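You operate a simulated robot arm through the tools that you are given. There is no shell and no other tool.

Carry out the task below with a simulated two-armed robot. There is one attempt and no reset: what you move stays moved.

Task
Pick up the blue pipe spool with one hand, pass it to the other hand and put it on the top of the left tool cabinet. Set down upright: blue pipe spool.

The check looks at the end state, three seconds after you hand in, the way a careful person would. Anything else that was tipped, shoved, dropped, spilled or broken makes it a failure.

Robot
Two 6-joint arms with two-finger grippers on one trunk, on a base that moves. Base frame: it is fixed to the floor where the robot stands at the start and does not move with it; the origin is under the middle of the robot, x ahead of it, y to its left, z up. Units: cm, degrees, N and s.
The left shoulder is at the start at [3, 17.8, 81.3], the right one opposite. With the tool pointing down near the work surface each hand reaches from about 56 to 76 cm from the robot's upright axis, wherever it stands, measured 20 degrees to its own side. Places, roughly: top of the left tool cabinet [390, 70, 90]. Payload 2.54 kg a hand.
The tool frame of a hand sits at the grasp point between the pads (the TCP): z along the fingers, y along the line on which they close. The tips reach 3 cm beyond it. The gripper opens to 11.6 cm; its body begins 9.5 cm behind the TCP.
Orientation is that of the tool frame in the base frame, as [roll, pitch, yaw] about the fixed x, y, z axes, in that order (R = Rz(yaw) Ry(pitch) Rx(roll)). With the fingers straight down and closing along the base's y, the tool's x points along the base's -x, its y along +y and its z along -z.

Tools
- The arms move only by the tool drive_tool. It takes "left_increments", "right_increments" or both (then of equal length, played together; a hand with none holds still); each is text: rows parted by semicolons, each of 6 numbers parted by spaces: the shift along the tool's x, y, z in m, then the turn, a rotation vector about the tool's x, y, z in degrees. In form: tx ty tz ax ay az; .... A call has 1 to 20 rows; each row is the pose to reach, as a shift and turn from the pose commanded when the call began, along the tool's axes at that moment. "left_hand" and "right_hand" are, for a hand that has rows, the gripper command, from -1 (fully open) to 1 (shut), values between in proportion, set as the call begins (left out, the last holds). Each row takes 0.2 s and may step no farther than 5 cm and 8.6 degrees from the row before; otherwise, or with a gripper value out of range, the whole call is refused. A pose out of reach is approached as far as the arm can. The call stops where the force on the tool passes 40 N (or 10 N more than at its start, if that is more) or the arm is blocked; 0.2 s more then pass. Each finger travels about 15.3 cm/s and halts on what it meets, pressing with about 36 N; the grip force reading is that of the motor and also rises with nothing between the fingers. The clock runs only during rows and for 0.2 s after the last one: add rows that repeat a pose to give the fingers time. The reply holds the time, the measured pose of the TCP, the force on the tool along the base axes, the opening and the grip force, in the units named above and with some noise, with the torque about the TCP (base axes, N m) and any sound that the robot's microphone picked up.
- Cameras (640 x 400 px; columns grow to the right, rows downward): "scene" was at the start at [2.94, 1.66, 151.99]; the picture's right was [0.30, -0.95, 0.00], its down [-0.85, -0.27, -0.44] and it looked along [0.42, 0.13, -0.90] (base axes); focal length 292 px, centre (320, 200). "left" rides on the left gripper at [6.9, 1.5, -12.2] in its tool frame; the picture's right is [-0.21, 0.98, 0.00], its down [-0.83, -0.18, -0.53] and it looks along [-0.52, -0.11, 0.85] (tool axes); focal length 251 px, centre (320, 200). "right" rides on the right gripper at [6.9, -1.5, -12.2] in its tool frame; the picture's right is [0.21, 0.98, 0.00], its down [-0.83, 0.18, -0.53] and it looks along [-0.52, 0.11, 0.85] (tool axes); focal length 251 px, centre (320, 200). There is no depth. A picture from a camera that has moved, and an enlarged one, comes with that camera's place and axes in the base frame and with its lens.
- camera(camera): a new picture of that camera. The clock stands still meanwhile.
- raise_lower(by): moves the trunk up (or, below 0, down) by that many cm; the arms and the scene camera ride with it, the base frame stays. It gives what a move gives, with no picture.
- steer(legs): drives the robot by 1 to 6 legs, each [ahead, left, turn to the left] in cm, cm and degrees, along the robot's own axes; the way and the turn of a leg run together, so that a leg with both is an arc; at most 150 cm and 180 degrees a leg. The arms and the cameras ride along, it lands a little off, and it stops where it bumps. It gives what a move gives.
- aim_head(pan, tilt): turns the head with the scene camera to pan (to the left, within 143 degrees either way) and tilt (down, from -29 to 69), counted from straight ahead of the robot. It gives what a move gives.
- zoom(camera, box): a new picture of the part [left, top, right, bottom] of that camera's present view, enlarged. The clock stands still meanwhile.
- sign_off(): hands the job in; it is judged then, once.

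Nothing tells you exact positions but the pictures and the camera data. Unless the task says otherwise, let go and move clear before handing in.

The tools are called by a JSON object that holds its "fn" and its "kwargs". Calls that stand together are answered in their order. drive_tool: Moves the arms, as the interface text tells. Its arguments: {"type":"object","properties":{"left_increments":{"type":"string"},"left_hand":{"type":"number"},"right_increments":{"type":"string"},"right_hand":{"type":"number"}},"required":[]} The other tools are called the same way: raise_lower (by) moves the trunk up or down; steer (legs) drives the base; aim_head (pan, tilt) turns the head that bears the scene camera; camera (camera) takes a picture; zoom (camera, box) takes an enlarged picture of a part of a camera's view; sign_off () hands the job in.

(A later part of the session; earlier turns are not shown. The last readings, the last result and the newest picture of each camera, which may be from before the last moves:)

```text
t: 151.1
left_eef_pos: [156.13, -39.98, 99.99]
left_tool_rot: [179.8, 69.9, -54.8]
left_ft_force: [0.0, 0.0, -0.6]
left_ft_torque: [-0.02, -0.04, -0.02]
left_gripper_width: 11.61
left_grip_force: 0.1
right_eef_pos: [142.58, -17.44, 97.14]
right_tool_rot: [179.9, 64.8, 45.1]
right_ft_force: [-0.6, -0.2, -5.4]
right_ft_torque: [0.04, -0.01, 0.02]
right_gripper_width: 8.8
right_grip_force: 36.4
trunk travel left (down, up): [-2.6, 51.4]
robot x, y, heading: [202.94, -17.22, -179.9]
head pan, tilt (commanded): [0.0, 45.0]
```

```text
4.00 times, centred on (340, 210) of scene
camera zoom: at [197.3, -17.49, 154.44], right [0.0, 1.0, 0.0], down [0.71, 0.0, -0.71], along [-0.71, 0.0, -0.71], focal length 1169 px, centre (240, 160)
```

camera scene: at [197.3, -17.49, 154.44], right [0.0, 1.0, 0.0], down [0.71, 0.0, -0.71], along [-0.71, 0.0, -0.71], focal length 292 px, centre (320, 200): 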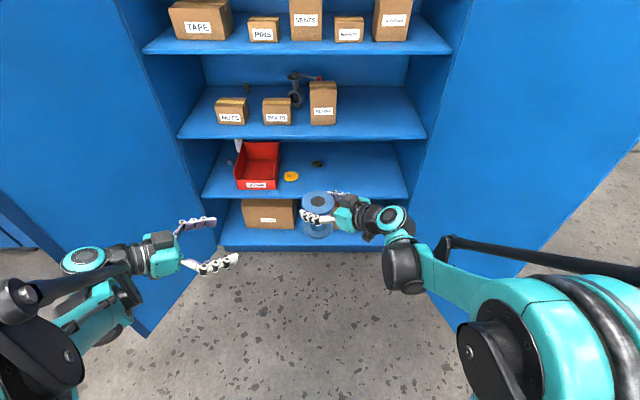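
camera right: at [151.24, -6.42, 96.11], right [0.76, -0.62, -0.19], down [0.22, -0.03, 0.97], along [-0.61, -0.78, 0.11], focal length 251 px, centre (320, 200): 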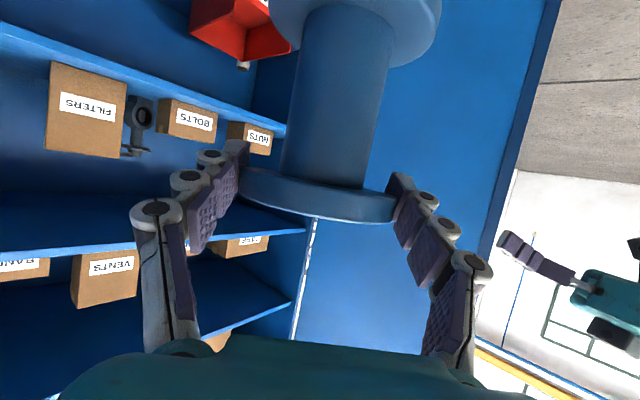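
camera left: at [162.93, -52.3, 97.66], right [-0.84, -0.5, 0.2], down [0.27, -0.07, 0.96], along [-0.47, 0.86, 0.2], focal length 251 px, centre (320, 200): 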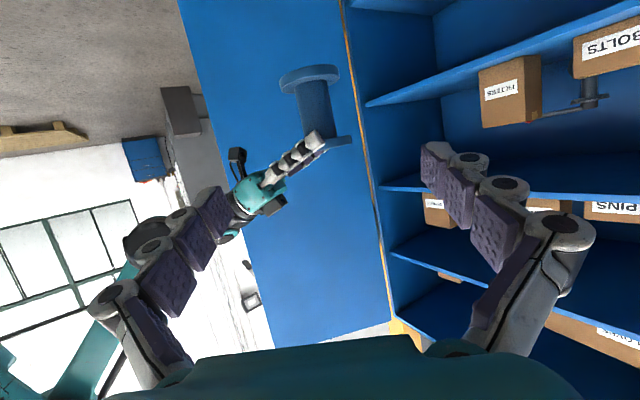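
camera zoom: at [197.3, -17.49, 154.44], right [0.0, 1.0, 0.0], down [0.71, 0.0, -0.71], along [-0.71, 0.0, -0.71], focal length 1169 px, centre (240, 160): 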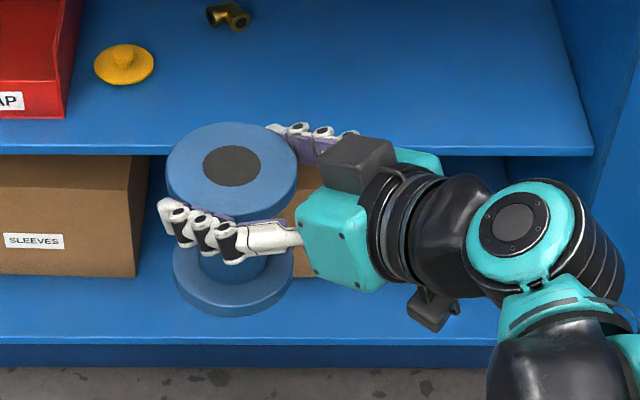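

From both views the spool axis is at about (141.7, -18.2) with the neck centre at z≈92.3. The left hand is already nearly lined up. I'll correct its offset, advance 12 cm and re-check.

{"fn": "drive_tool", "kwargs": {"left_increments": "-0.0028 -0.0018 0.03 0 0 0; -0.0056 -0.0036 0.06 0 0 0; -0.0084 -0.0054 0.09 0 0 0; -0.0112 -0.0072 0.12 0 0 0; -0.0112 -0.0072 0.12 0 0 0", "left_hand": -1}}

{"fn": "camera", "kwargs": {"camera": "left"}}

{"fn": "zoom", "kwargs": {"camera": "scene", "box": [200, 160, 420, 290]}}

```text
t: 152.3
left_eef_pos: [149.94, -30.08, 96.81]
left_tool_rot: [179.9, 70.0, -55.0]
left_ft_force: [0.1, 0.5, -0.2]
left_ft_torque: [0.0, 0.03, 0.0]
left_gripper_width: 11.58
left_grip_force: 0.0
right_eef_pos: [142.43, -17.38, 97.2]
right_tool_rot: [179.9, 64.8, 45.1]
right_ft_force: [0.5, 0.8, -5.3]
right_ft_torque: [0.04, -0.07, -0.03]
right_gripper_width: 8.8
right_grip_force: 35.7
trunk travel left (down, up): [-2.6, 51.4]
robot x, y, heading: [202.54, -17.21, -179.8]
head pan, tilt (commanded): [0.0, 45.0]
```

```text
taken
camera left: at [156.69, -42.39, 94.5], right [-0.84, -0.5, 0.2], down [0.27, -0.07, 0.96], along [-0.47, 0.86, 0.2], focal length 251 px, centre (320, 200)
```

left: 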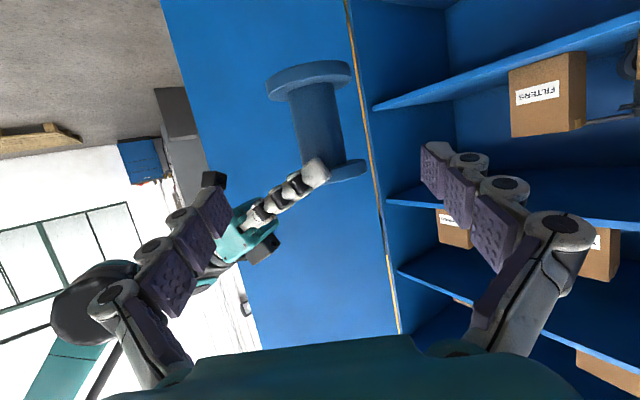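

```text
2.91 times, centred on (310, 225) of scene
camera zoom: at [197.34, -17.51, 154.45], right [0.0, 1.0, 0.0], down [0.71, 0.0, -0.71], along [-0.71, 0.0, -0.71], focal length 850 px, centre (349, 127)
```

zoom: 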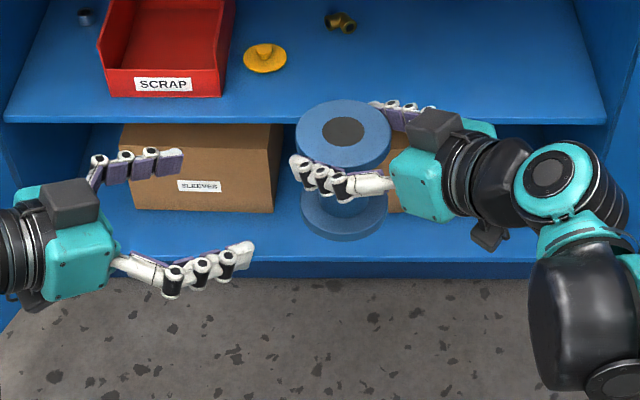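

The approach looks good: the left fingers will pass below the right hand's near finger. I'll zoom in once more to refine the alignment.

{"fn": "zoom", "kwargs": {"camera": "left", "box": [230, 40, 410, 200]}}

```text
2.50 times, centred on (320, 120) of left
camera zoom: at [156.69, -42.39, 94.5], right [-0.84, -0.5, 0.2], down [0.27, -0.07, 0.96], along [-0.47, 0.86, 0.2], focal length 629 px, centre (320, 400)
```

zoom: 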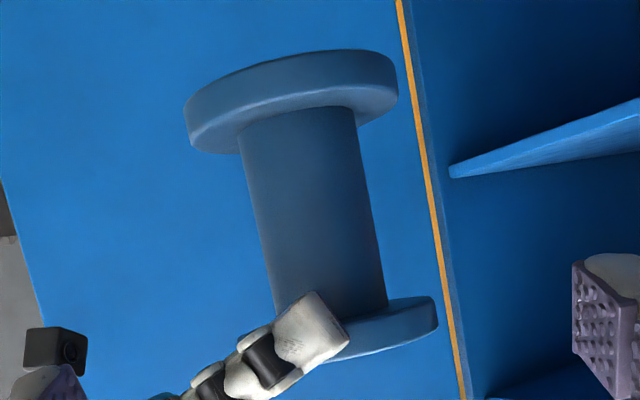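

Refined: the spool axis is at (141.9, -18.0) with the neck centre at z≈91.9, so 15.5 cm of advance remains. I'll advance 9 cm first and look.

{"fn": "drive_tool", "kwargs": {"left_increments": "0.0003 -0.001 0.03 0 0 0; 0.0006 -0.002 0.06 0 0 0; 0.001 -0.003 0.09 0 0 0; 0.001 -0.003 0.09 0 0 0", "left_hand": -1}}

{"fn": "camera", "kwargs": {"camera": "left"}}

{"fn": "zoom", "kwargs": {"camera": "scene", "box": [220, 160, 400, 272]}}

{"fn": "camera", "kwargs": {"camera": "right"}}

```text
t: 153.3
left_eef_pos: [145.43, -23.14, 93.76]
left_tool_rot: [180.0, 69.9, -55.0]
left_ft_force: [0.2, -0.4, -0.3]
left_ft_torque: [-0.01, 0.0, -0.03]
left_gripper_width: 11.58
left_grip_force: 0.0
right_eef_pos: [142.52, -17.42, 97.15]
right_tool_rot: [179.9, 64.8, 45.1]
right_ft_force: [-0.3, 0.4, -4.7]
right_ft_torque: [0.02, -0.02, 0.0]
right_gripper_width: 8.78
right_grip_force: 36.3
trunk travel left (down, up): [-2.6, 51.4]
robot x, y, heading: [202.62, -17.42, -179.7]
head pan, tilt (commanded): [0.0, 45.0]
```

```text
taken
camera left: at [152.16, -35.31, 91.39], right [-0.84, -0.5, 0.2], down [0.27, -0.07, 0.96], along [-0.47, 0.86, 0.2], focal length 251 px, centre (320, 200)
```

left: 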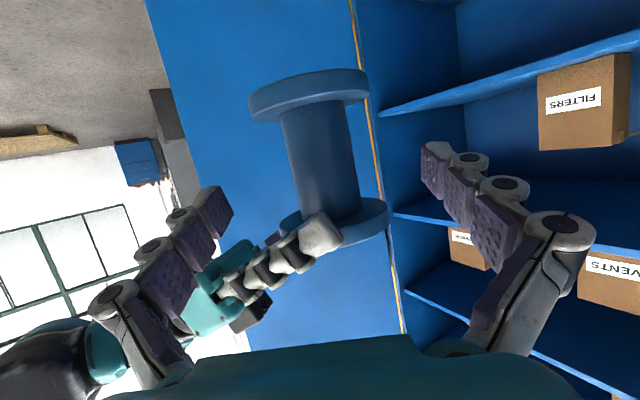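

```text
3.56 times, centred on (310, 216) of scene
camera zoom: at [197.34, -17.51, 154.45], right [0.0, 1.0, 0.0], down [0.71, 0.0, -0.71], along [-0.71, 0.0, -0.71], focal length 1039 px, centre (356, 143)
```

zoom: 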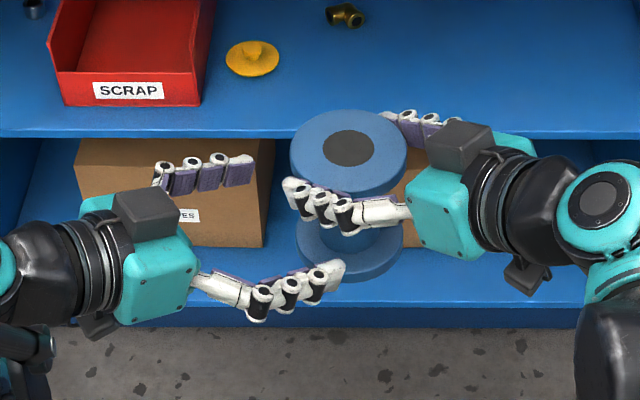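

```text
taken
camera right: at [151.26, -6.43, 96.12], right [0.76, -0.62, -0.19], down [0.22, -0.03, 0.97], along [-0.61, -0.78, 0.11], focal length 251 px, centre (320, 200)
```

right: 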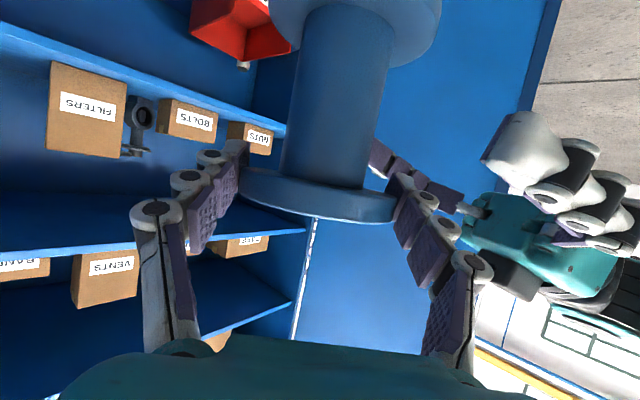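

Clearances look fine: the left fingers are passing below the right fingers, on either side of the neck. I'll advance the final 6.6 cm.

{"fn": "drive_tool", "kwargs": {"left_increments": "0.0003 0 0.022 0 0 0; 0.0005 0 0.044 0 0 0; 0.0008 0 0.066 0 0 0; 0.0008 0 0.066 0 0 0", "left_hand": -1}}

{"fn": "camera", "kwargs": {"camera": "left"}}

{"fn": "zoom", "kwargs": {"camera": "scene", "box": [220, 160, 400, 272]}}

{"fn": "camera", "kwargs": {"camera": "right"}}

```text
t: 154.3
left_eef_pos: [141.91, -18.01, 91.37]
left_tool_rot: [179.9, 69.9, -55.1]
left_ft_force: [-0.3, 0.0, 0.1]
left_ft_torque: [0.03, 0.0, -0.02]
left_gripper_width: 11.62
left_grip_force: 0.1
right_eef_pos: [142.55, -17.27, 97.3]
right_tool_rot: [179.8, 64.8, 45.1]
right_ft_force: [-0.3, 0.0, -4.6]
right_ft_torque: [0.07, -0.02, 0.0]
right_gripper_width: 8.78
right_grip_force: 36.3
trunk travel left (down, up): [-2.6, 51.4]
robot x, y, heading: [202.44, -17.3, -180.1]
head pan, tilt (commanded): [0.0, 45.0]
```

```text
taken
camera left: at [148.64, -30.32, 89.02], right [-0.84, -0.5, 0.2], down [0.27, -0.07, 0.96], along [-0.47, 0.86, 0.2], focal length 251 px, centre (320, 200)
```

left: 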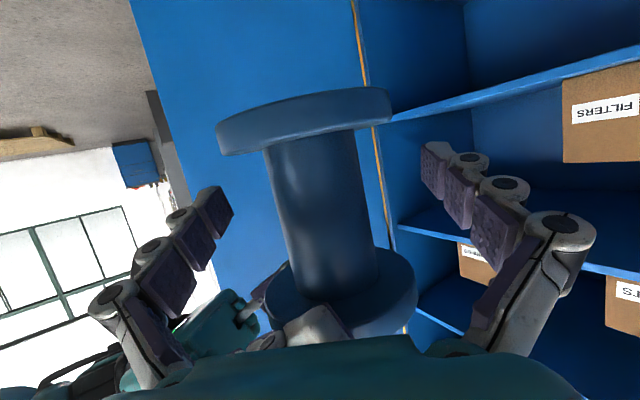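

```text
3.56 times, centred on (310, 216) of scene
camera zoom: at [197.33, -17.51, 154.45], right [0.0, 1.0, 0.0], down [0.71, 0.0, -0.71], along [-0.71, 0.0, -0.71], focal length 1039 px, centre (356, 143)
```

zoom: 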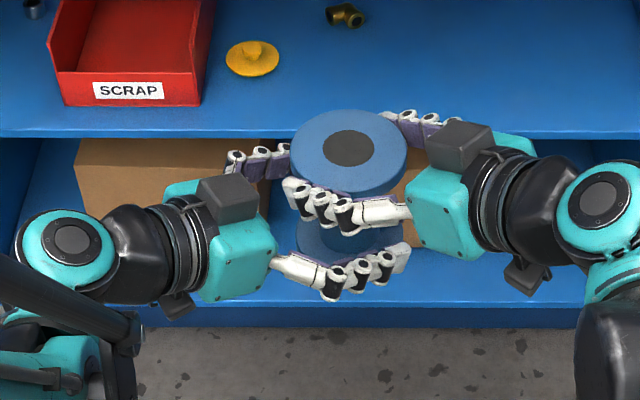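

```text
taken
camera right: at [151.25, -6.42, 96.11], right [0.76, -0.62, -0.19], down [0.22, -0.03, 0.97], along [-0.61, -0.78, 0.11], focal length 251 px, centre (320, 200)
```

right: 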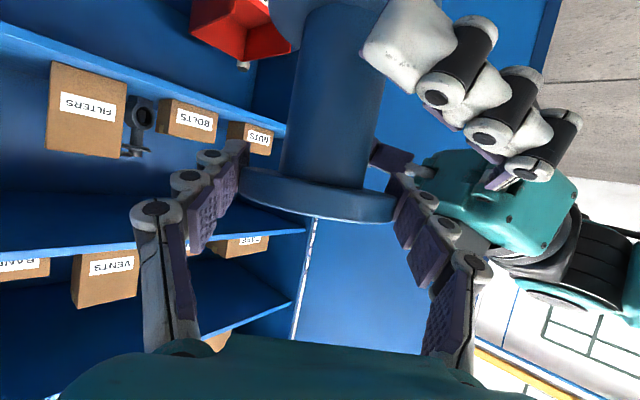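

The left hand is in place around the neck, centred, with no contact forces. Closing the left gripper now.

{"fn": "drive_tool", "kwargs": {"left_increments": "0 0 0 0 0 0; 0 0 0 0 0 0; 0 0 0 0 0 0; 0 0 0 0 0 0; 0 0 0 0 0 0", "left_hand": 1}}

{"fn": "camera", "kwargs": {"camera": "left"}}

{"fn": "zoom", "kwargs": {"camera": "scene", "box": [220, 160, 400, 272]}}

{"fn": "camera", "kwargs": {"camera": "right"}}

```text
t: 155.5
left_eef_pos: [141.84, -18.04, 91.2]
left_tool_rot: [179.9, 69.8, -55.0]
left_ft_force: [11.7, -4.7, 4.8]
left_ft_torque: [0.18, 0.24, -0.41]
left_gripper_width: 4.86
left_grip_force: 36.4
right_eef_pos: [142.24, -17.35, 97.16]
right_tool_rot: [-180.0, 64.8, 45.1]
right_ft_force: [-11.7, 5.0, -10.1]
right_ft_torque: [0.13, 0.4, 0.32]
right_gripper_width: 8.79
right_grip_force: 36.1
trunk travel left (down, up): [-2.6, 51.4]
robot x, y, heading: [202.33, -17.37, -179.8]
head pan, tilt (commanded): [0.0, 45.0]
```

```text
taken
camera left: at [148.67, -30.31, 89.03], right [-0.84, -0.5, 0.2], down [0.27, -0.07, 0.96], along [-0.47, 0.86, 0.2], focal length 251 px, centre (320, 200)
```

left: 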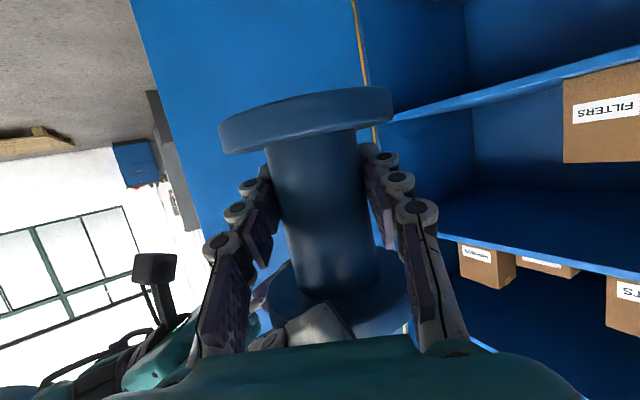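

```text
3.56 times, centred on (310, 216) of scene
camera zoom: at [197.32, -17.5, 154.44], right [0.0, 1.0, 0.0], down [0.71, 0.0, -0.71], along [-0.71, 0.0, -0.71], focal length 1039 px, centre (356, 143)
```

zoom: 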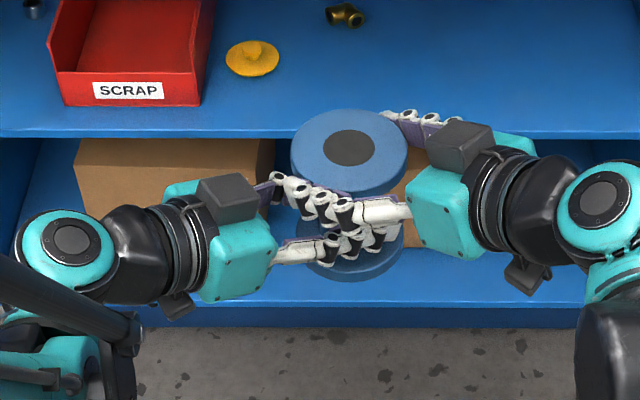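

```text
taken
camera right: at [151.21, -6.38, 96.11], right [0.76, -0.62, -0.19], down [0.22, -0.04, 0.97], along [-0.62, -0.78, 0.11], focal length 251 px, centre (320, 200)
```

right: 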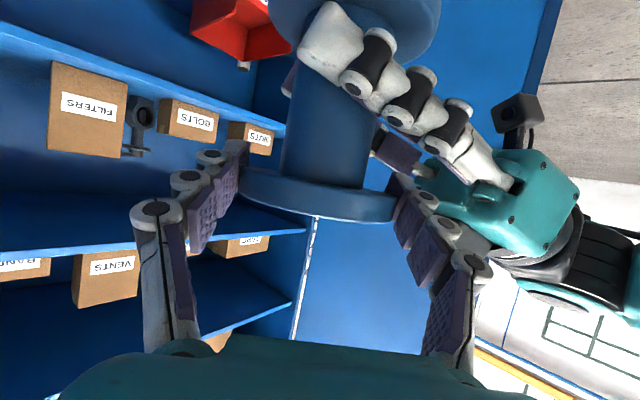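

Both hands hold the spool now (left at the neck: 4.86 cm, 36 N). I'll open the right hand partially to about 10.2 cm to free the flange, holding still.

{"fn": "drive_tool", "kwargs": {"right_increments": "0 0 0 0 0 0; 0 0 0 0 0 0; 0 0 0 0 0 0; 0 0 0 0 0 0", "right_hand": -0.76}}

{"fn": "camera", "kwargs": {"camera": "right"}}

{"fn": "zoom", "kwargs": {"camera": "scene", "box": [220, 160, 400, 272]}}

```text
t: 156.5
left_eef_pos: [141.88, -18.14, 91.41]
left_tool_rot: [180.0, 69.9, -55.1]
left_ft_force: [0.5, -0.2, 0.3]
left_ft_torque: [-0.01, -0.02, 0.0]
left_gripper_width: 4.83
left_grip_force: 36.4
right_eef_pos: [142.53, -17.47, 97.21]
right_tool_rot: [179.9, 64.7, 45.0]
right_ft_force: [0.0, 0.0, -0.5]
right_ft_torque: [-0.01, 0.0, 0.0]
right_gripper_width: 10.21
right_grip_force: 0.0
trunk travel left (down, up): [-2.6, 51.4]
robot x, y, heading: [202.63, -17.43, -179.9]
head pan, tilt (commanded): [0.0, 45.0]
```

```text
taken
camera right: at [151.24, -6.42, 96.11], right [0.76, -0.62, -0.19], down [0.22, -0.03, 0.97], along [-0.61, -0.78, 0.11], focal length 251 px, centre (320, 200)
```

right: 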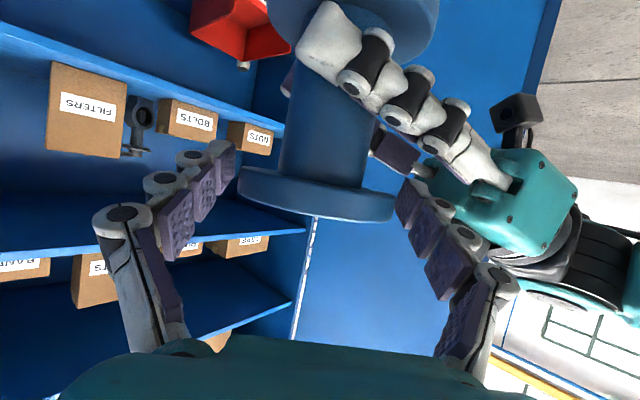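

```text
3.56 times, centred on (310, 216) of scene
camera zoom: at [197.32, -17.5, 154.44], right [0.0, 1.0, 0.0], down [0.71, 0.0, -0.71], along [-0.71, 0.0, -0.71], focal length 1039 px, centre (356, 143)
```

zoom: 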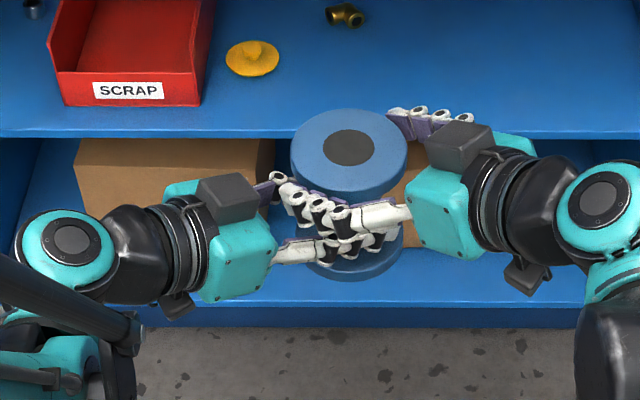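

The right fingers are off the flange, and the spool stays put in the left hand. I'll take another reading to confirm that the left hand carries the weight.

{"fn": "drive_tool", "kwargs": {"left_increments": "0 0 0 0 0 0; 0 0 0 0 0 0", "right_increments": "0 0 0 0 0 0; 0 0 0 0 0 0"}}

```text
t: 157.1
left_eef_pos: [141.91, -18.12, 91.35]
left_tool_rot: [179.9, 69.9, -54.9]
left_ft_force: [0.1, 0.2, 0.1]
left_ft_torque: [-0.02, 0.01, 0.0]
left_gripper_width: 4.85
left_grip_force: 36.5
right_eef_pos: [142.39, -17.4, 97.24]
right_tool_rot: [179.9, 64.9, 45.0]
right_ft_force: [-0.1, 0.8, -0.5]
right_ft_torque: [0.0, -0.01, 0.0]
right_gripper_width: 10.21
right_grip_force: 0.1
trunk travel left (down, up): [-2.6, 51.4]
robot x, y, heading: [202.34, -17.37, -179.9]
head pan, tilt (commanded): [0.0, 45.0]
```

The left force reads near zero, which is odd, but the grip is firm (36.5 N at 4.85 cm). I'll lift the right hand straight up 3 cm, away from the flange, and look again.

{"fn": "drive_tool", "kwargs": {"right_increments": "-0.0136 0 -0.0064 0 0 0; -0.0271 0 -0.0128 0 0 0; -0.0271 0 -0.0128 0 0 0"}}

{"fn": "camera", "kwargs": {"camera": "right"}}

{"fn": "camera", "kwargs": {"camera": "left"}}

```text
t: 157.9
left_eef_pos: [141.79, -18.1, 91.33]
left_tool_rot: [179.9, 69.8, -55.0]
left_ft_force: [0.4, -0.3, -0.6]
left_ft_torque: [-0.02, -0.02, 0.0]
left_gripper_width: 4.91
left_grip_force: 36.3
right_eef_pos: [142.39, -17.44, 100.14]
right_tool_rot: [179.9, 64.8, 45.0]
right_ft_force: [-0.7, -0.3, -0.2]
right_ft_torque: [0.04, 0.02, -0.02]
right_gripper_width: 10.2
right_grip_force: 0.1
trunk travel left (down, up): [-2.6, 51.4]
robot x, y, heading: [202.61, -17.34, -179.5]
head pan, tilt (commanded): [0.0, 45.0]
```

```text
taken
camera right: at [151.28, -6.4, 99.09], right [0.76, -0.62, -0.19], down [0.22, -0.03, 0.97], along [-0.61, -0.78, 0.11], focal length 251 px, centre (320, 200)
```

right: 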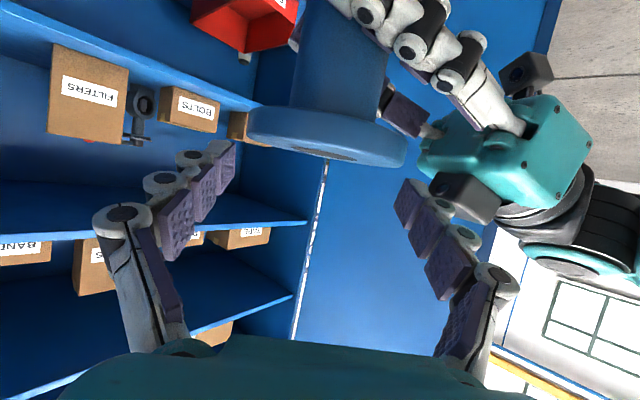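

```text
taken
camera left: at [148.64, -30.32, 89.02], right [-0.84, -0.5, 0.2], down [0.27, -0.07, 0.96], along [-0.47, 0.86, 0.2], focal length 251 px, centre (320, 200)
```

left: 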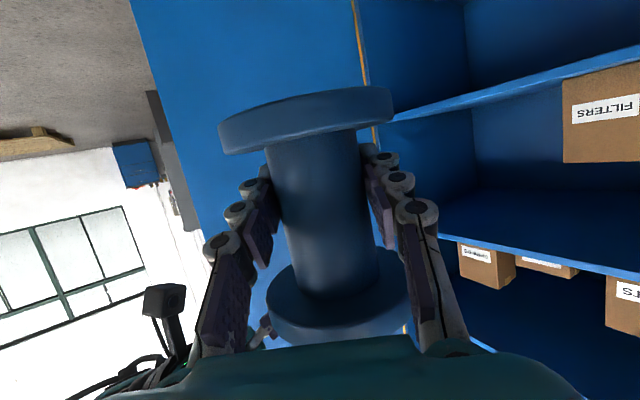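

The left hand now holds the spool alone and upright, and the right hand is clear above it. I'll raise the right hand further and swing it away to the right.

{"fn": "drive_tool", "kwargs": {"right_increments": "-0.0362 0 -0.017 0 0 0; -0.0724 0 -0.0341 0 0 0; -0.0595 -0.0251 -0.0615 5.81 0 2.74; -0.0466 -0.0501 -0.0889 11.63 0 5.47; -0.0337 -0.0752 -0.1163 17.44 0 8.21; -0.0208 -0.1002 -0.1437 23.26 0 10.95; -0.0079 -0.1253 -0.1712 29.07 0 13.69; 0.005 -0.1504 -0.1986 34.89 0 16.42; 0.0179 -0.1754 -0.226 40.7 0 19.16; 0.0179 -0.1754 -0.226 40.7 0 19.16", "right_hand": -0.76}}

{"fn": "camera", "kwargs": {"camera": "scene"}}

```text
t: 160.1
left_eef_pos: [141.96, -18.06, 91.4]
left_tool_rot: [179.9, 69.9, -54.8]
left_ft_force: [-0.6, -0.1, 0.6]
left_ft_torque: [-0.01, 0.0, 0.01]
left_gripper_width: 4.83
left_grip_force: 35.5
right_eef_pos: [144.96, 10.03, 108.09]
right_tool_rot: [179.9, 64.8, -0.1]
right_ft_force: [-1.5, 0.4, 0.2]
right_ft_torque: [-0.02, 0.01, 0.02]
right_gripper_width: 10.22
right_grip_force: 0.0
trunk travel left (down, up): [-2.6, 51.4]
robot x, y, heading: [202.57, -17.44, -180.0]
head pan, tilt (commanded): [0.0, 45.0]
```

```text
taken
camera scene: at [197.32, -17.51, 154.44], right [0.0, 1.0, 0.0], down [0.71, 0.0, -0.71], along [-0.71, 0.0, -0.71], focal length 292 px, centre (320, 200)
```

scene: 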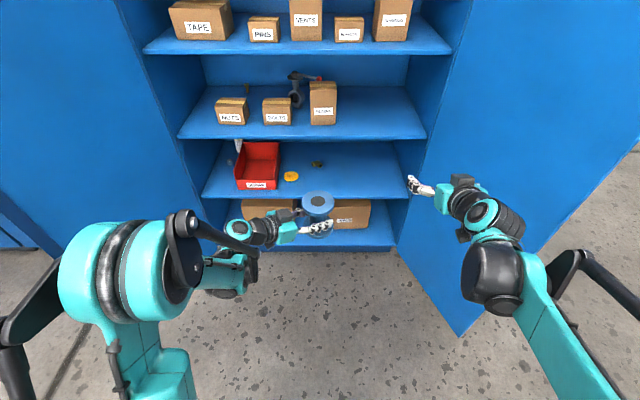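

Next I'll fold the right arm back to a compact tool-down pose near the robot, out of the way for driving.

{"fn": "drive_tool", "kwargs": {"right_increments": "0.029 0.0033 -0.0146 0 7.2 0; 0.058 0.0067 -0.0292 0 14.4 0; 0.0869 0.01 -0.0438 0 21.6 0; 0.1159 0.0133 -0.0584 0 28.8 0; 0.1449 0.0167 -0.0731 0 36 0; 0.1739 0.02 -0.0877 0 43.2 0; 0.2028 0.0233 -0.1023 0 50.4 0; 0.2318 0.0267 -0.1169 0 57.6 0; 0.2608 0.03 -0.1315 0 64.8 0; 0.2608 0.03 -0.1315 0 64.8 0"}}

```text
t: 162.3
left_eef_pos: [141.83, -18.07, 91.41]
left_tool_rot: [179.8, 69.9, -55.0]
left_ft_force: [0.7, 0.2, -0.3]
left_ft_torque: [-0.03, 0.03, -0.01]
left_gripper_width: 4.85
left_grip_force: 35.8
right_eef_pos: [167.96, 7.06, 90.21]
right_tool_rot: [180.0, -0.1, 0.2]
right_ft_force: [0.5, 0.0, 0.5]
right_ft_torque: [0.02, 0.0, 0.06]
right_gripper_width: 10.22
right_grip_force: 0.1
trunk travel left (down, up): [-2.6, 51.4]
robot x, y, heading: [202.87, -17.14, -179.9]
head pan, tilt (commanded): [0.0, 45.0]
```

Both hands are settled: the spool is in the left hand and the right hand is folded. I'll shift south by 45 cm and turn right 90° to face the cabinets, well clear of the locker doors and cart.

{"fn": "steer", "kwargs": {"legs": [[0, 45, 0], [0, 0, -90]]}}

{"fn": "camera", "kwargs": {"camera": "left"}}

{"fn": "aim_head", "kwargs": {"pan": -50, "tilt": 20}}

{"fn": "camera", "kwargs": {"camera": "scene"}}

```text
t: 168.8
left_eef_pos: [203.14, -0.34, 91.45]
left_tool_rot: [179.9, 70.0, -146.3]
left_ft_force: [0.0, 0.0, 0.3]
left_ft_torque: [0.02, 0.01, 0.01]
left_gripper_width: 4.83
left_grip_force: 36.2
right_eef_pos: [227.81, -26.91, 90.23]
right_tool_rot: [-180.0, 0.1, -91.0]
right_ft_force: [-0.4, 0.0, 0.8]
right_ft_torque: [-0.02, 0.02, -0.02]
right_gripper_width: 10.21
right_grip_force: 0.1
trunk travel left (down, up): [-2.6, 51.4]
robot x, y, heading: [202.49, -60.93, 89.0]
head pan, tilt (commanded): [0.0, 45.0]
```

```text
taken
camera left: at [190.85, -6.93, 89.03], right [-0.48, 0.85, 0.2], down [-0.08, -0.27, 0.96], along [0.87, 0.45, 0.2], focal length 251 px, centre (320, 200)
```

left: 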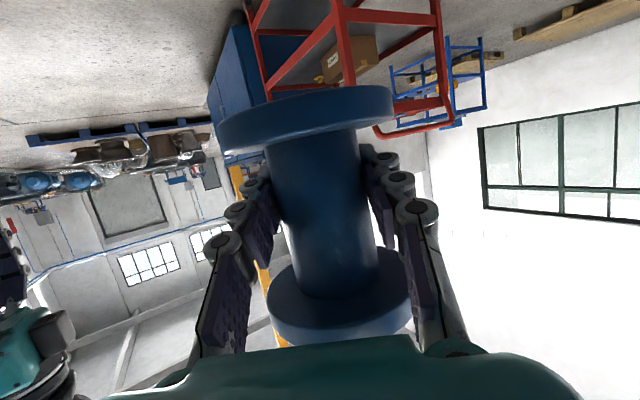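

```text
t: 170.0
left_eef_pos: [203.13, -0.26, 91.33]
left_tool_rot: [179.8, 69.9, -146.1]
left_ft_force: [0.4, -0.6, -0.6]
left_ft_torque: [0.0, -0.02, 0.01]
left_gripper_width: 4.83
left_grip_force: 35.5
right_eef_pos: [227.74, -26.87, 90.28]
right_tool_rot: [179.9, 0.0, -91.1]
right_ft_force: [-0.3, 0.8, 0.3]
right_ft_torque: [0.0, 0.01, 0.02]
right_gripper_width: 10.19
right_grip_force: 0.1
trunk travel left (down, up): [-2.6, 51.4]
robot x, y, heading: [202.84, -60.83, 89.1]
head pan, tilt (commanded): [-50.0, 20.0]
```

```text
taken
camera scene: at [209.79, -58.37, 158.31], right [0.63, -0.78, 0.0], down [-0.27, -0.22, -0.94], along [0.73, 0.59, -0.34], focal length 292 px, centre (320, 200)
```

scene: 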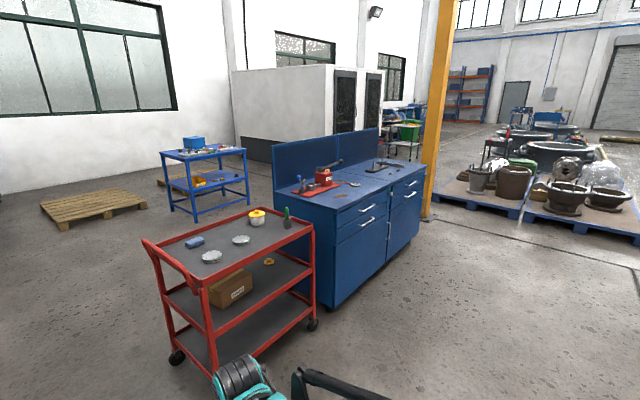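

The spool is steady in the left hand. The cabinets and cart are ahead to the right, so I'll strafe right (east) about 190 cm along y≈-61 to stand in front of the left cabinet.

{"fn": "steer", "kwargs": {"legs": [[0, -150, 1], [0, -38, 0]]}}

{"fn": "aim_head", "kwargs": {"pan": 0, "tilt": 30}}

{"fn": "camera", "kwargs": {"camera": "scene"}}

```text
t: 179.5
left_eef_pos: [392.21, -3.92, 91.41]
left_tool_rot: [179.9, 69.9, -146.3]
left_ft_force: [0.7, -0.2, 0.1]
left_ft_torque: [-0.03, 0.02, 0.0]
left_gripper_width: 4.82
left_grip_force: 36.0
right_eef_pos: [416.95, -30.51, 90.41]
right_tool_rot: [-180.0, 0.0, -91.0]
right_ft_force: [-0.7, -0.2, 0.4]
right_ft_torque: [0.02, 0.02, -0.01]
right_gripper_width: 10.21
right_grip_force: 0.1
trunk travel left (down, up): [-2.6, 51.4]
robot x, y, heading: [391.94, -64.48, 89.3]
head pan, tilt (commanded): [-50.0, 20.0]
```

```text
t: 180.7
left_eef_pos: [392.18, -3.97, 91.42]
left_tool_rot: [179.9, 69.9, -146.1]
left_ft_force: [0.3, 0.4, -0.2]
left_ft_torque: [-0.01, -0.02, -0.01]
left_gripper_width: 4.83
left_grip_force: 36.2
right_eef_pos: [416.91, -30.47, 90.23]
right_tool_rot: [-180.0, 0.1, -91.0]
right_ft_force: [0.2, 0.1, -0.5]
right_ft_torque: [-0.04, 0.01, -0.03]
right_gripper_width: 10.19
right_grip_force: 0.1
trunk travel left (down, up): [-2.6, 51.4]
robot x, y, heading: [391.75, -64.45, 89.0]
head pan, tilt (commanded): [0.0, 30.0]
```

```text
taken
camera scene: at [391.93, -58.74, 156.71], right [1.0, -0.02, 0.0], down [-0.01, -0.5, -0.87], along [0.02, 0.87, -0.5], focal length 292 px, centre (320, 200)
```

scene: 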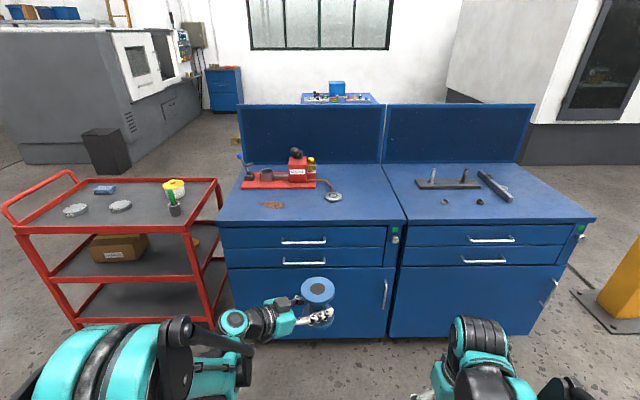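

I can see the left cabinet top clearly: it spans about x 352–427, y 38.5–94, with the press at the back left, a washer at about (400, 60) and a rust stain at about (372, 52). The free spot at about (396, 49) is my target. First I'll turn the left hand to point straight ahead and move it to F≈80, 20 cm left of centre.

{"fn": "drive_tool", "kwargs": {"left_increments": "0.0024 0.0347 -0.0065 -6.6 0 -2.41; 0.0047 0.0694 -0.0129 -13.2 0 -4.83; 0.0071 0.104 -0.0194 -19.8 0 -7.24; 0.0095 0.1387 -0.0258 -26.4 0 -9.65; 0.0118 0.1734 -0.0323 -33 0 -12.06; 0.0142 0.2081 -0.0387 -39.6 0 -14.48; 0.0165 0.2427 -0.0452 -46.2 0 -16.89; 0.0189 0.2774 -0.0516 -52.8 0 -19.3; 0.0189 0.2774 -0.0516 -52.8 0 -19.3"}}

{"fn": "raise_lower", "kwargs": {"by": 19}}

{"fn": "camera", "kwargs": {"camera": "left"}}

{"fn": "camera", "kwargs": {"camera": "scene"}}

```text
t: 182.7
left_eef_pos: [372.1, 15.92, 91.53]
left_tool_rot: [-180.0, 70.0, -89.8]
left_ft_force: [-0.1, 0.5, 0.5]
left_ft_torque: [-0.04, 0.01, -0.02]
left_gripper_width: 4.82
left_grip_force: 35.8
right_eef_pos: [416.94, -30.51, 90.2]
right_tool_rot: [179.9, 0.0, -91.0]
right_ft_force: [0.3, 0.4, 0.3]
right_ft_torque: [0.0, -0.02, 0.01]
right_gripper_width: 10.21
right_grip_force: 0.1
trunk travel left (down, up): [-2.6, 51.4]
robot x, y, heading: [392.0, -64.18, 89.0]
head pan, tilt (commanded): [0.0, 30.0]
```

```text
t: 184.7
left_eef_pos: [372.22, 16.0, 110.44]
left_tool_rot: [179.9, 69.9, -89.8]
left_ft_force: [-0.2, 0.7, -5.8]
left_ft_torque: [0.03, -0.03, -0.01]
left_gripper_width: 4.85
left_grip_force: 36.2
right_eef_pos: [416.91, -30.4, 109.32]
right_tool_rot: [180.0, 0.0, -90.9]
right_ft_force: [0.0, -0.2, -0.9]
right_ft_torque: [-0.02, -0.02, 0.0]
right_gripper_width: 10.23
right_grip_force: 0.0
trunk travel left (down, up): [-21.6, 32.4]
robot x, y, heading: [391.83, -64.72, 89.0]
head pan, tilt (commanded): [0.0, 30.0]
```

```text
taken
camera left: at [370.75, 2.05, 108.12], right [-0.98, 0.07, 0.2], down [0.18, -0.22, 0.96], along [0.11, 0.97, 0.2], focal length 251 px, centre (320, 200)
```

left: 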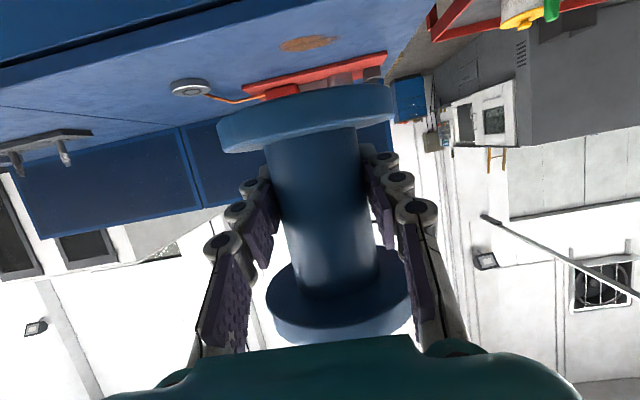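

```text
taken
camera scene: at [391.9, -58.69, 175.69], right [1.0, -0.02, 0.0], down [-0.01, -0.5, -0.87], along [0.01, 0.87, -0.5], focal length 292 px, centre (320, 200)
```

scene: 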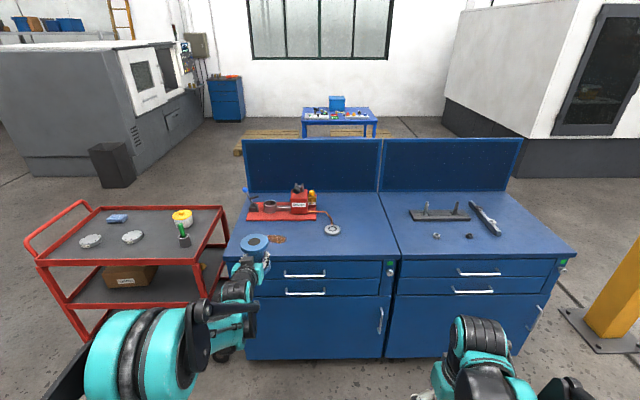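

The weight reads -5.8 N on the left hand, and the spool is upright at (372, 16, 110). I'll strafe right about 20 cm and drive forward 25 cm toward the target above the cabinet.

{"fn": "steer", "kwargs": {"legs": [[0, -20.3, 0], [25, 0, 0]]}}

{"fn": "camera", "kwargs": {"camera": "scene"}}

{"fn": "camera", "kwargs": {"camera": "left"}}

```text
t: 187.8
left_eef_pos: [392.4, 40.37, 110.39]
left_tool_rot: [179.9, 70.0, -89.4]
left_ft_force: [0.1, 0.2, -6.0]
left_ft_torque: [0.01, 0.02, -0.01]
left_gripper_width: 4.83
left_grip_force: 35.9
right_eef_pos: [437.53, -5.85, 109.27]
right_tool_rot: [180.0, -0.2, -90.6]
right_ft_force: [-0.3, 0.8, 0.2]
right_ft_torque: [-0.05, -0.04, 0.03]
right_gripper_width: 10.22
right_grip_force: 0.1
trunk travel left (down, up): [-21.6, 32.4]
robot x, y, heading: [412.65, -39.78, 89.1]
head pan, tilt (commanded): [0.0, 30.0]
```

```text
taken
camera scene: at [412.63, -34.16, 175.7], right [1.0, -0.01, 0.0], down [-0.01, -0.5, -0.87], along [0.01, 0.87, -0.5], focal length 292 px, centre (320, 200)
```

scene: 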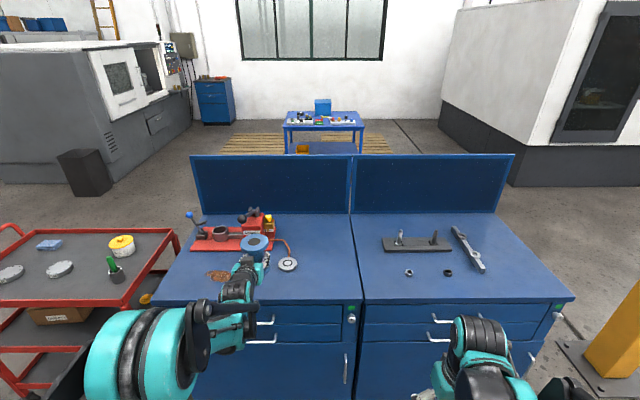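

```text
taken
camera left: at [391.17, 26.42, 108.08], right [-0.98, 0.06, 0.2], down [0.18, -0.22, 0.96], along [0.11, 0.97, 0.2], focal length 251 px, centre (320, 200)
```

left: 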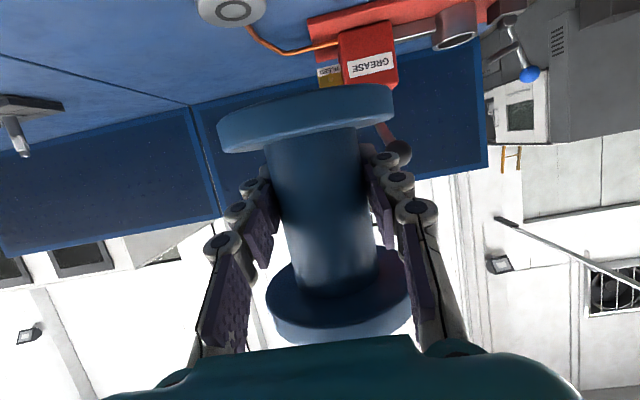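

The spool is above the cabinet's front area at (392.4, 40.4). I'll tilt the head down to check the landing spot.

{"fn": "aim_head", "kwargs": {"pan": 12, "tilt": 45}}

{"fn": "camera", "kwargs": {"camera": "scene"}}

{"fn": "zoom", "kwargs": {"camera": "scene", "box": [200, 90, 420, 240]}}

```text
t: 188.5
left_eef_pos: [392.44, 40.21, 110.52]
left_tool_rot: [179.9, 70.0, -89.5]
left_ft_force: [-0.5, -0.5, -5.1]
left_ft_torque: [0.01, -0.01, -0.04]
left_gripper_width: 4.82
left_grip_force: 36.4
right_eef_pos: [437.48, -6.02, 109.32]
right_tool_rot: [179.9, 0.0, -90.6]
right_ft_force: [-1.1, -0.6, -0.3]
right_ft_torque: [0.02, 0.02, 0.0]
right_gripper_width: 10.2
right_grip_force: 0.0
trunk travel left (down, up): [-21.6, 32.4]
robot x, y, heading: [412.28, -39.88, 89.3]
head pan, tilt (commanded): [12.0, 45.0]
```

```text
taken
camera scene: at [410.93, -35.42, 173.45], right [0.98, 0.2, 0.0], down [0.14, -0.69, -0.71], along [-0.14, 0.69, -0.71], focal length 292 px, centre (320, 200)
```

scene: 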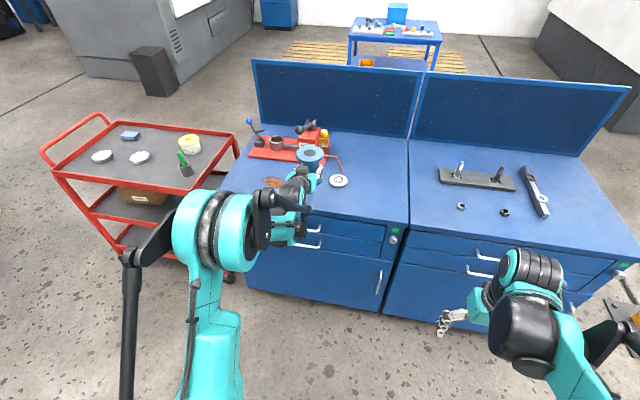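

```text
2.67 times, centred on (310, 165) of scene
camera zoom: at [410.93, -35.42, 173.45], right [0.98, 0.2, 0.0], down [0.14, -0.69, -0.71], along [-0.14, 0.69, -0.71], focal length 779 px, centre (347, 293)
```

zoom: 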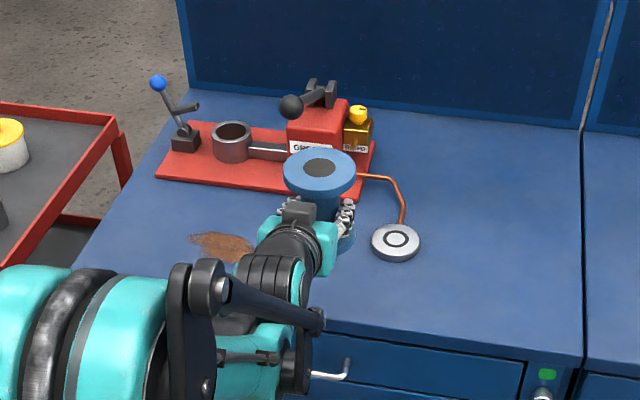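

The landing spot is clear: the gauge disc is at about (400, 58), the press base lies behind y≈66, and the front edge is at y≈39. My target is (390.5, 49.5). I'll drive forward 9 cm and nudge the hand left about 2 cm.

{"fn": "steer", "kwargs": {"legs": [[9.2, 0, 0]]}}

{"fn": "drive_tool", "kwargs": {"left_increments": "0 -0.01 0 0 0 0; 0 -0.02 0 0 0 0; 0 -0.02 0 0 0 0"}}

```text
t: 189.6
left_eef_pos: [392.57, 49.53, 110.41]
left_tool_rot: [179.8, 69.9, -89.4]
left_ft_force: [0.3, 0.5, -5.7]
left_ft_torque: [0.0, -0.03, 0.04]
left_gripper_width: 4.81
left_grip_force: 35.9
right_eef_pos: [437.57, 3.46, 109.14]
right_tool_rot: [180.0, -0.1, -90.6]
right_ft_force: [-0.8, 0.0, 0.6]
right_ft_torque: [-0.03, -0.01, -0.01]
right_gripper_width: 10.19
right_grip_force: 0.2
trunk travel left (down, up): [-21.6, 32.4]
robot x, y, heading: [412.74, -30.81, 89.5]
head pan, tilt (commanded): [12.0, 45.0]
```

```text
t: 190.4
left_eef_pos: [394.45, 49.37, 110.43]
left_tool_rot: [179.9, 70.0, -89.3]
left_ft_force: [0.1, -0.7, -5.4]
left_ft_torque: [0.0, 0.0, 0.0]
left_gripper_width: 4.81
left_grip_force: 35.9
right_eef_pos: [437.58, 3.28, 109.22]
right_tool_rot: [-180.0, 0.0, -90.6]
right_ft_force: [0.6, -0.7, -1.0]
right_ft_torque: [0.01, 0.0, 0.0]
right_gripper_width: 10.23
right_grip_force: 0.1
trunk travel left (down, up): [-21.6, 32.4]
robot x, y, heading: [412.7, -31.27, 89.5]
head pan, tilt (commanded): [12.0, 45.0]
```

I used the wrong sign (the tool's y axis points to -x here), so the hand went 2 cm right. I'll correct with +4 cm to reach x≈390.5.

{"fn": "drive_tool", "kwargs": {"left_increments": "0 0.013 0 0 0 0; 0 0.026 0 0 0 0; 0 0.039 0 0 0 0; 0 0.039 0 0 0 0"}}

{"fn": "raise_lower", "kwargs": {"by": -11}}

{"fn": "zoom", "kwargs": {"camera": "scene", "box": [200, 90, 420, 240]}}

{"fn": "camera", "kwargs": {"camera": "left"}}

```text
t: 191.4
left_eef_pos: [390.56, 49.34, 110.34]
left_tool_rot: [179.9, 69.9, -89.4]
left_ft_force: [0.6, 0.7, -5.8]
left_ft_torque: [-0.02, 0.0, -0.03]
left_gripper_width: 4.83
left_grip_force: 36.7
right_eef_pos: [437.66, 3.39, 109.29]
right_tool_rot: [180.0, -0.1, -90.6]
right_ft_force: [0.4, 0.6, 0.8]
right_ft_torque: [0.01, 0.01, -0.01]
right_gripper_width: 10.19
right_grip_force: 0.2
trunk travel left (down, up): [-21.6, 32.4]
robot x, y, heading: [412.61, -31.17, 89.3]
head pan, tilt (commanded): [12.0, 45.0]
```

```text
t: 192.9
left_eef_pos: [390.65, 49.37, 99.48]
left_tool_rot: [-180.0, 69.8, -89.4]
left_ft_force: [0.0, 0.8, -5.2]
left_ft_torque: [0.0, 0.02, 0.02]
left_gripper_width: 4.85
left_grip_force: 36.4
right_eef_pos: [437.57, 3.3, 98.31]
right_tool_rot: [-179.9, 0.0, -90.7]
right_ft_force: [0.6, 0.3, 0.3]
right_ft_torque: [0.01, 0.01, -0.01]
right_gripper_width: 10.2
right_grip_force: 0.0
trunk travel left (down, up): [-10.6, 43.4]
robot x, y, heading: [412.64, -30.96, 89.6]
head pan, tilt (commanded): [12.0, 45.0]
```

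```text
2.67 times, centred on (310, 165) of scene
camera zoom: at [411.01, -26.22, 162.46], right [0.98, 0.2, 0.0], down [0.14, -0.69, -0.71], along [-0.14, 0.69, -0.71], focal length 779 px, centre (347, 293)
```

zoom: 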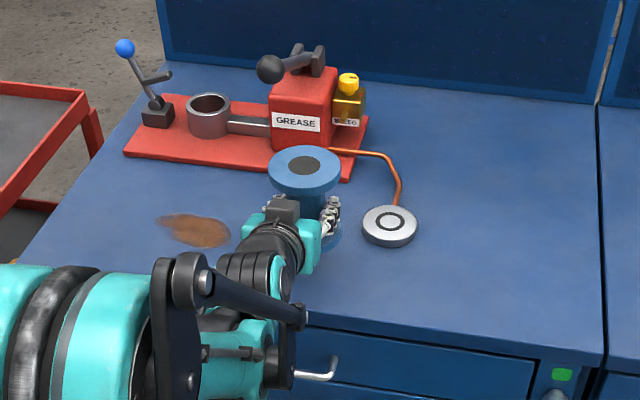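

```text
taken
camera left: at [389.24, 35.44, 97.14], right [-0.98, 0.06, 0.2], down [0.18, -0.22, 0.96], along [0.1, 0.97, 0.2], focal length 251 px, centre (320, 200)
```

left: 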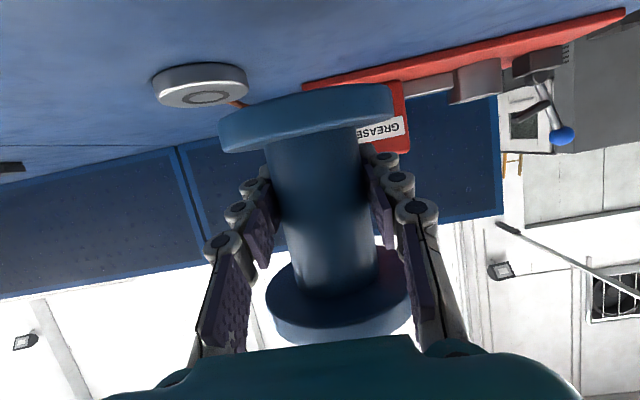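

The spool hovers about 5 cm above the surface at (390.6, 49.4), with the gauge and press clear of it. I'll lower it gently by 3 cm with the arm.

{"fn": "drive_tool", "kwargs": {"left_increments": "0.0094 0 0.0034 0 0 0; 0.0188 0 0.0069 0 0 0; 0.0282 0 0.0103 0 0 0; 0.0282 0 0.0103 0 0 0"}}

{"fn": "zoom", "kwargs": {"camera": "scene", "box": [260, 120, 380, 200]}}

{"fn": "camera", "kwargs": {"camera": "left"}}

```text
t: 193.9
left_eef_pos: [390.42, 49.35, 96.37]
left_tool_rot: [179.9, 70.0, -89.3]
left_ft_force: [-0.6, 0.4, -7.0]
left_ft_torque: [-0.03, 0.03, 0.01]
left_gripper_width: 4.84
left_grip_force: 36.0
right_eef_pos: [437.58, 3.38, 98.25]
right_tool_rot: [180.0, 0.0, -90.6]
right_ft_force: [-0.6, -0.4, -0.8]
right_ft_torque: [-0.03, -0.02, 0.0]
right_gripper_width: 10.2
right_grip_force: 0.1
trunk travel left (down, up): [-10.6, 43.4]
robot x, y, heading: [412.74, -31.15, 89.3]
head pan, tilt (commanded): [12.0, 45.0]
```

```text
5.00 times, centred on (320, 160) of scene
camera zoom: at [411.01, -26.21, 162.45], right [0.98, 0.2, 0.0], down [0.14, -0.69, -0.71], along [-0.14, 0.69, -0.71], focal length 1461 px, centre (320, 400)
```

zoom: 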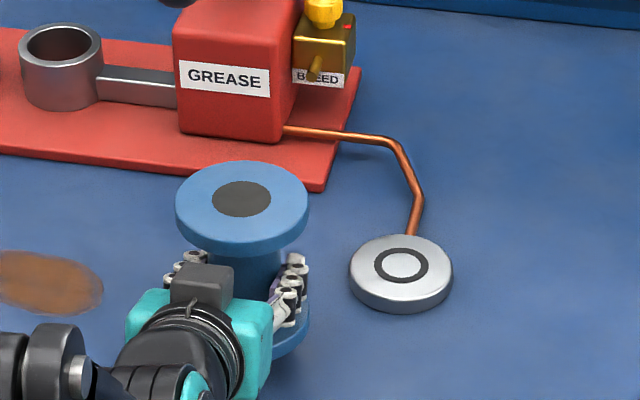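

```text
taken
camera left: at [389.21, 35.37, 94.06], right [-0.98, 0.06, 0.2], down [0.18, -0.22, 0.96], along [0.1, 0.97, 0.2], focal length 251 px, centre (320, 200)
```

left: 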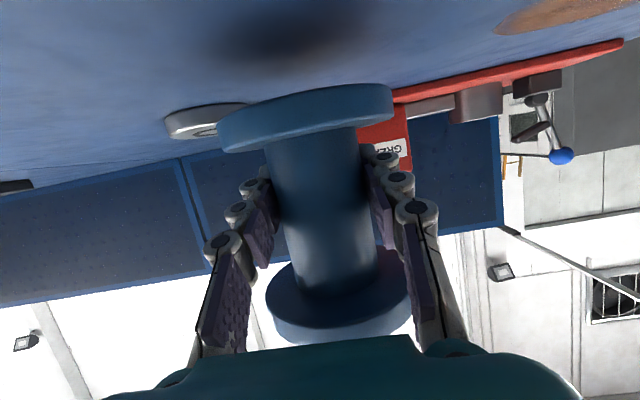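

There's a contact shadow nearing and the force is still just the weight. I'll lower another 1.2 cm slowly.

{"fn": "drive_tool", "kwargs": {"left_increments": "0.0038 0 0.0014 0 0 0; 0.0075 0 0.0027 0 0 0; 0.0113 0 0.0041 0 0 0; 0.0113 0 0.0041 0 0 0"}}

{"fn": "camera", "kwargs": {"camera": "left"}}

```text
t: 194.9
left_eef_pos: [390.56, 49.29, 95.34]
left_tool_rot: [180.0, 69.8, -89.4]
left_ft_force: [0.1, -0.4, -5.6]
left_ft_torque: [0.02, 0.02, -0.01]
left_gripper_width: 4.81
left_grip_force: 36.0
right_eef_pos: [437.59, 3.36, 98.25]
right_tool_rot: [180.0, 0.0, -90.5]
right_ft_force: [0.0, 1.4, -0.2]
right_ft_torque: [0.01, -0.01, -0.03]
right_gripper_width: 10.21
right_grip_force: 0.2
trunk travel left (down, up): [-10.6, 43.4]
robot x, y, heading: [412.56, -31.11, 89.6]
head pan, tilt (commanded): [12.0, 45.0]
```

```text
taken
camera left: at [389.23, 35.39, 92.94], right [-0.98, 0.06, 0.2], down [0.18, -0.22, 0.96], along [0.1, 0.97, 0.2], focal length 251 px, centre (320, 200)
```

left: 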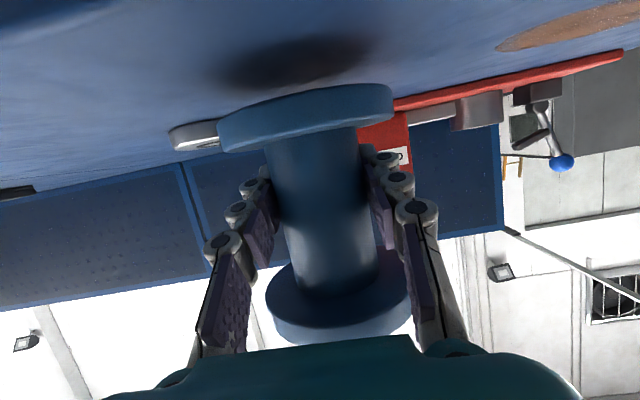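

Not touching yet; the shadow shows a small gap. I'll continue in finer steps.

{"fn": "drive_tool", "kwargs": {"left_increments": "0.0019 0 0.0007 0 0 0; 0.0038 0 0.0014 0 0 0; 0.0056 0 0.0021 0 0 0; 0.0056 0 0.0021 0 0 0"}}

{"fn": "camera", "kwargs": {"camera": "left"}}

```text
t: 195.9
left_eef_pos: [390.58, 49.34, 94.54]
left_tool_rot: [180.0, 70.0, -89.4]
left_ft_force: [-0.6, 0.8, -5.5]
left_ft_torque: [-0.02, -0.01, 0.0]
left_gripper_width: 4.81
left_grip_force: 35.7
right_eef_pos: [437.53, 3.24, 98.15]
right_tool_rot: [-179.9, 0.1, -90.5]
right_ft_force: [0.4, 0.5, -0.4]
right_ft_torque: [0.0, 0.01, -0.01]
right_gripper_width: 10.19
right_grip_force: 0.1
trunk travel left (down, up): [-10.6, 43.4]
robot x, y, heading: [413.11, -31.01, 89.4]
head pan, tilt (commanded): [12.0, 45.0]
```

```text
taken
camera left: at [389.25, 35.48, 92.26], right [-0.98, 0.06, 0.2], down [0.18, -0.22, 0.96], along [0.1, 0.97, 0.2], focal length 251 px, centre (320, 200)
```

left: 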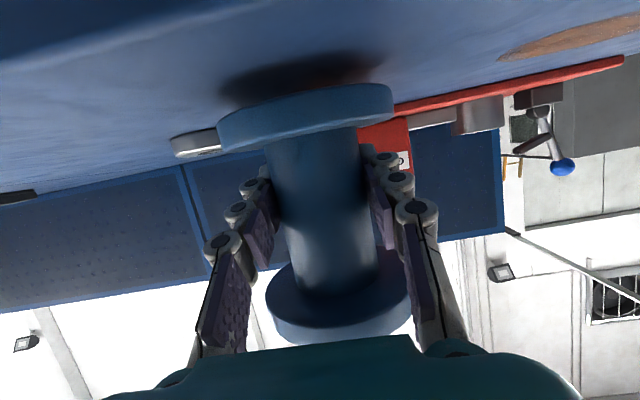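

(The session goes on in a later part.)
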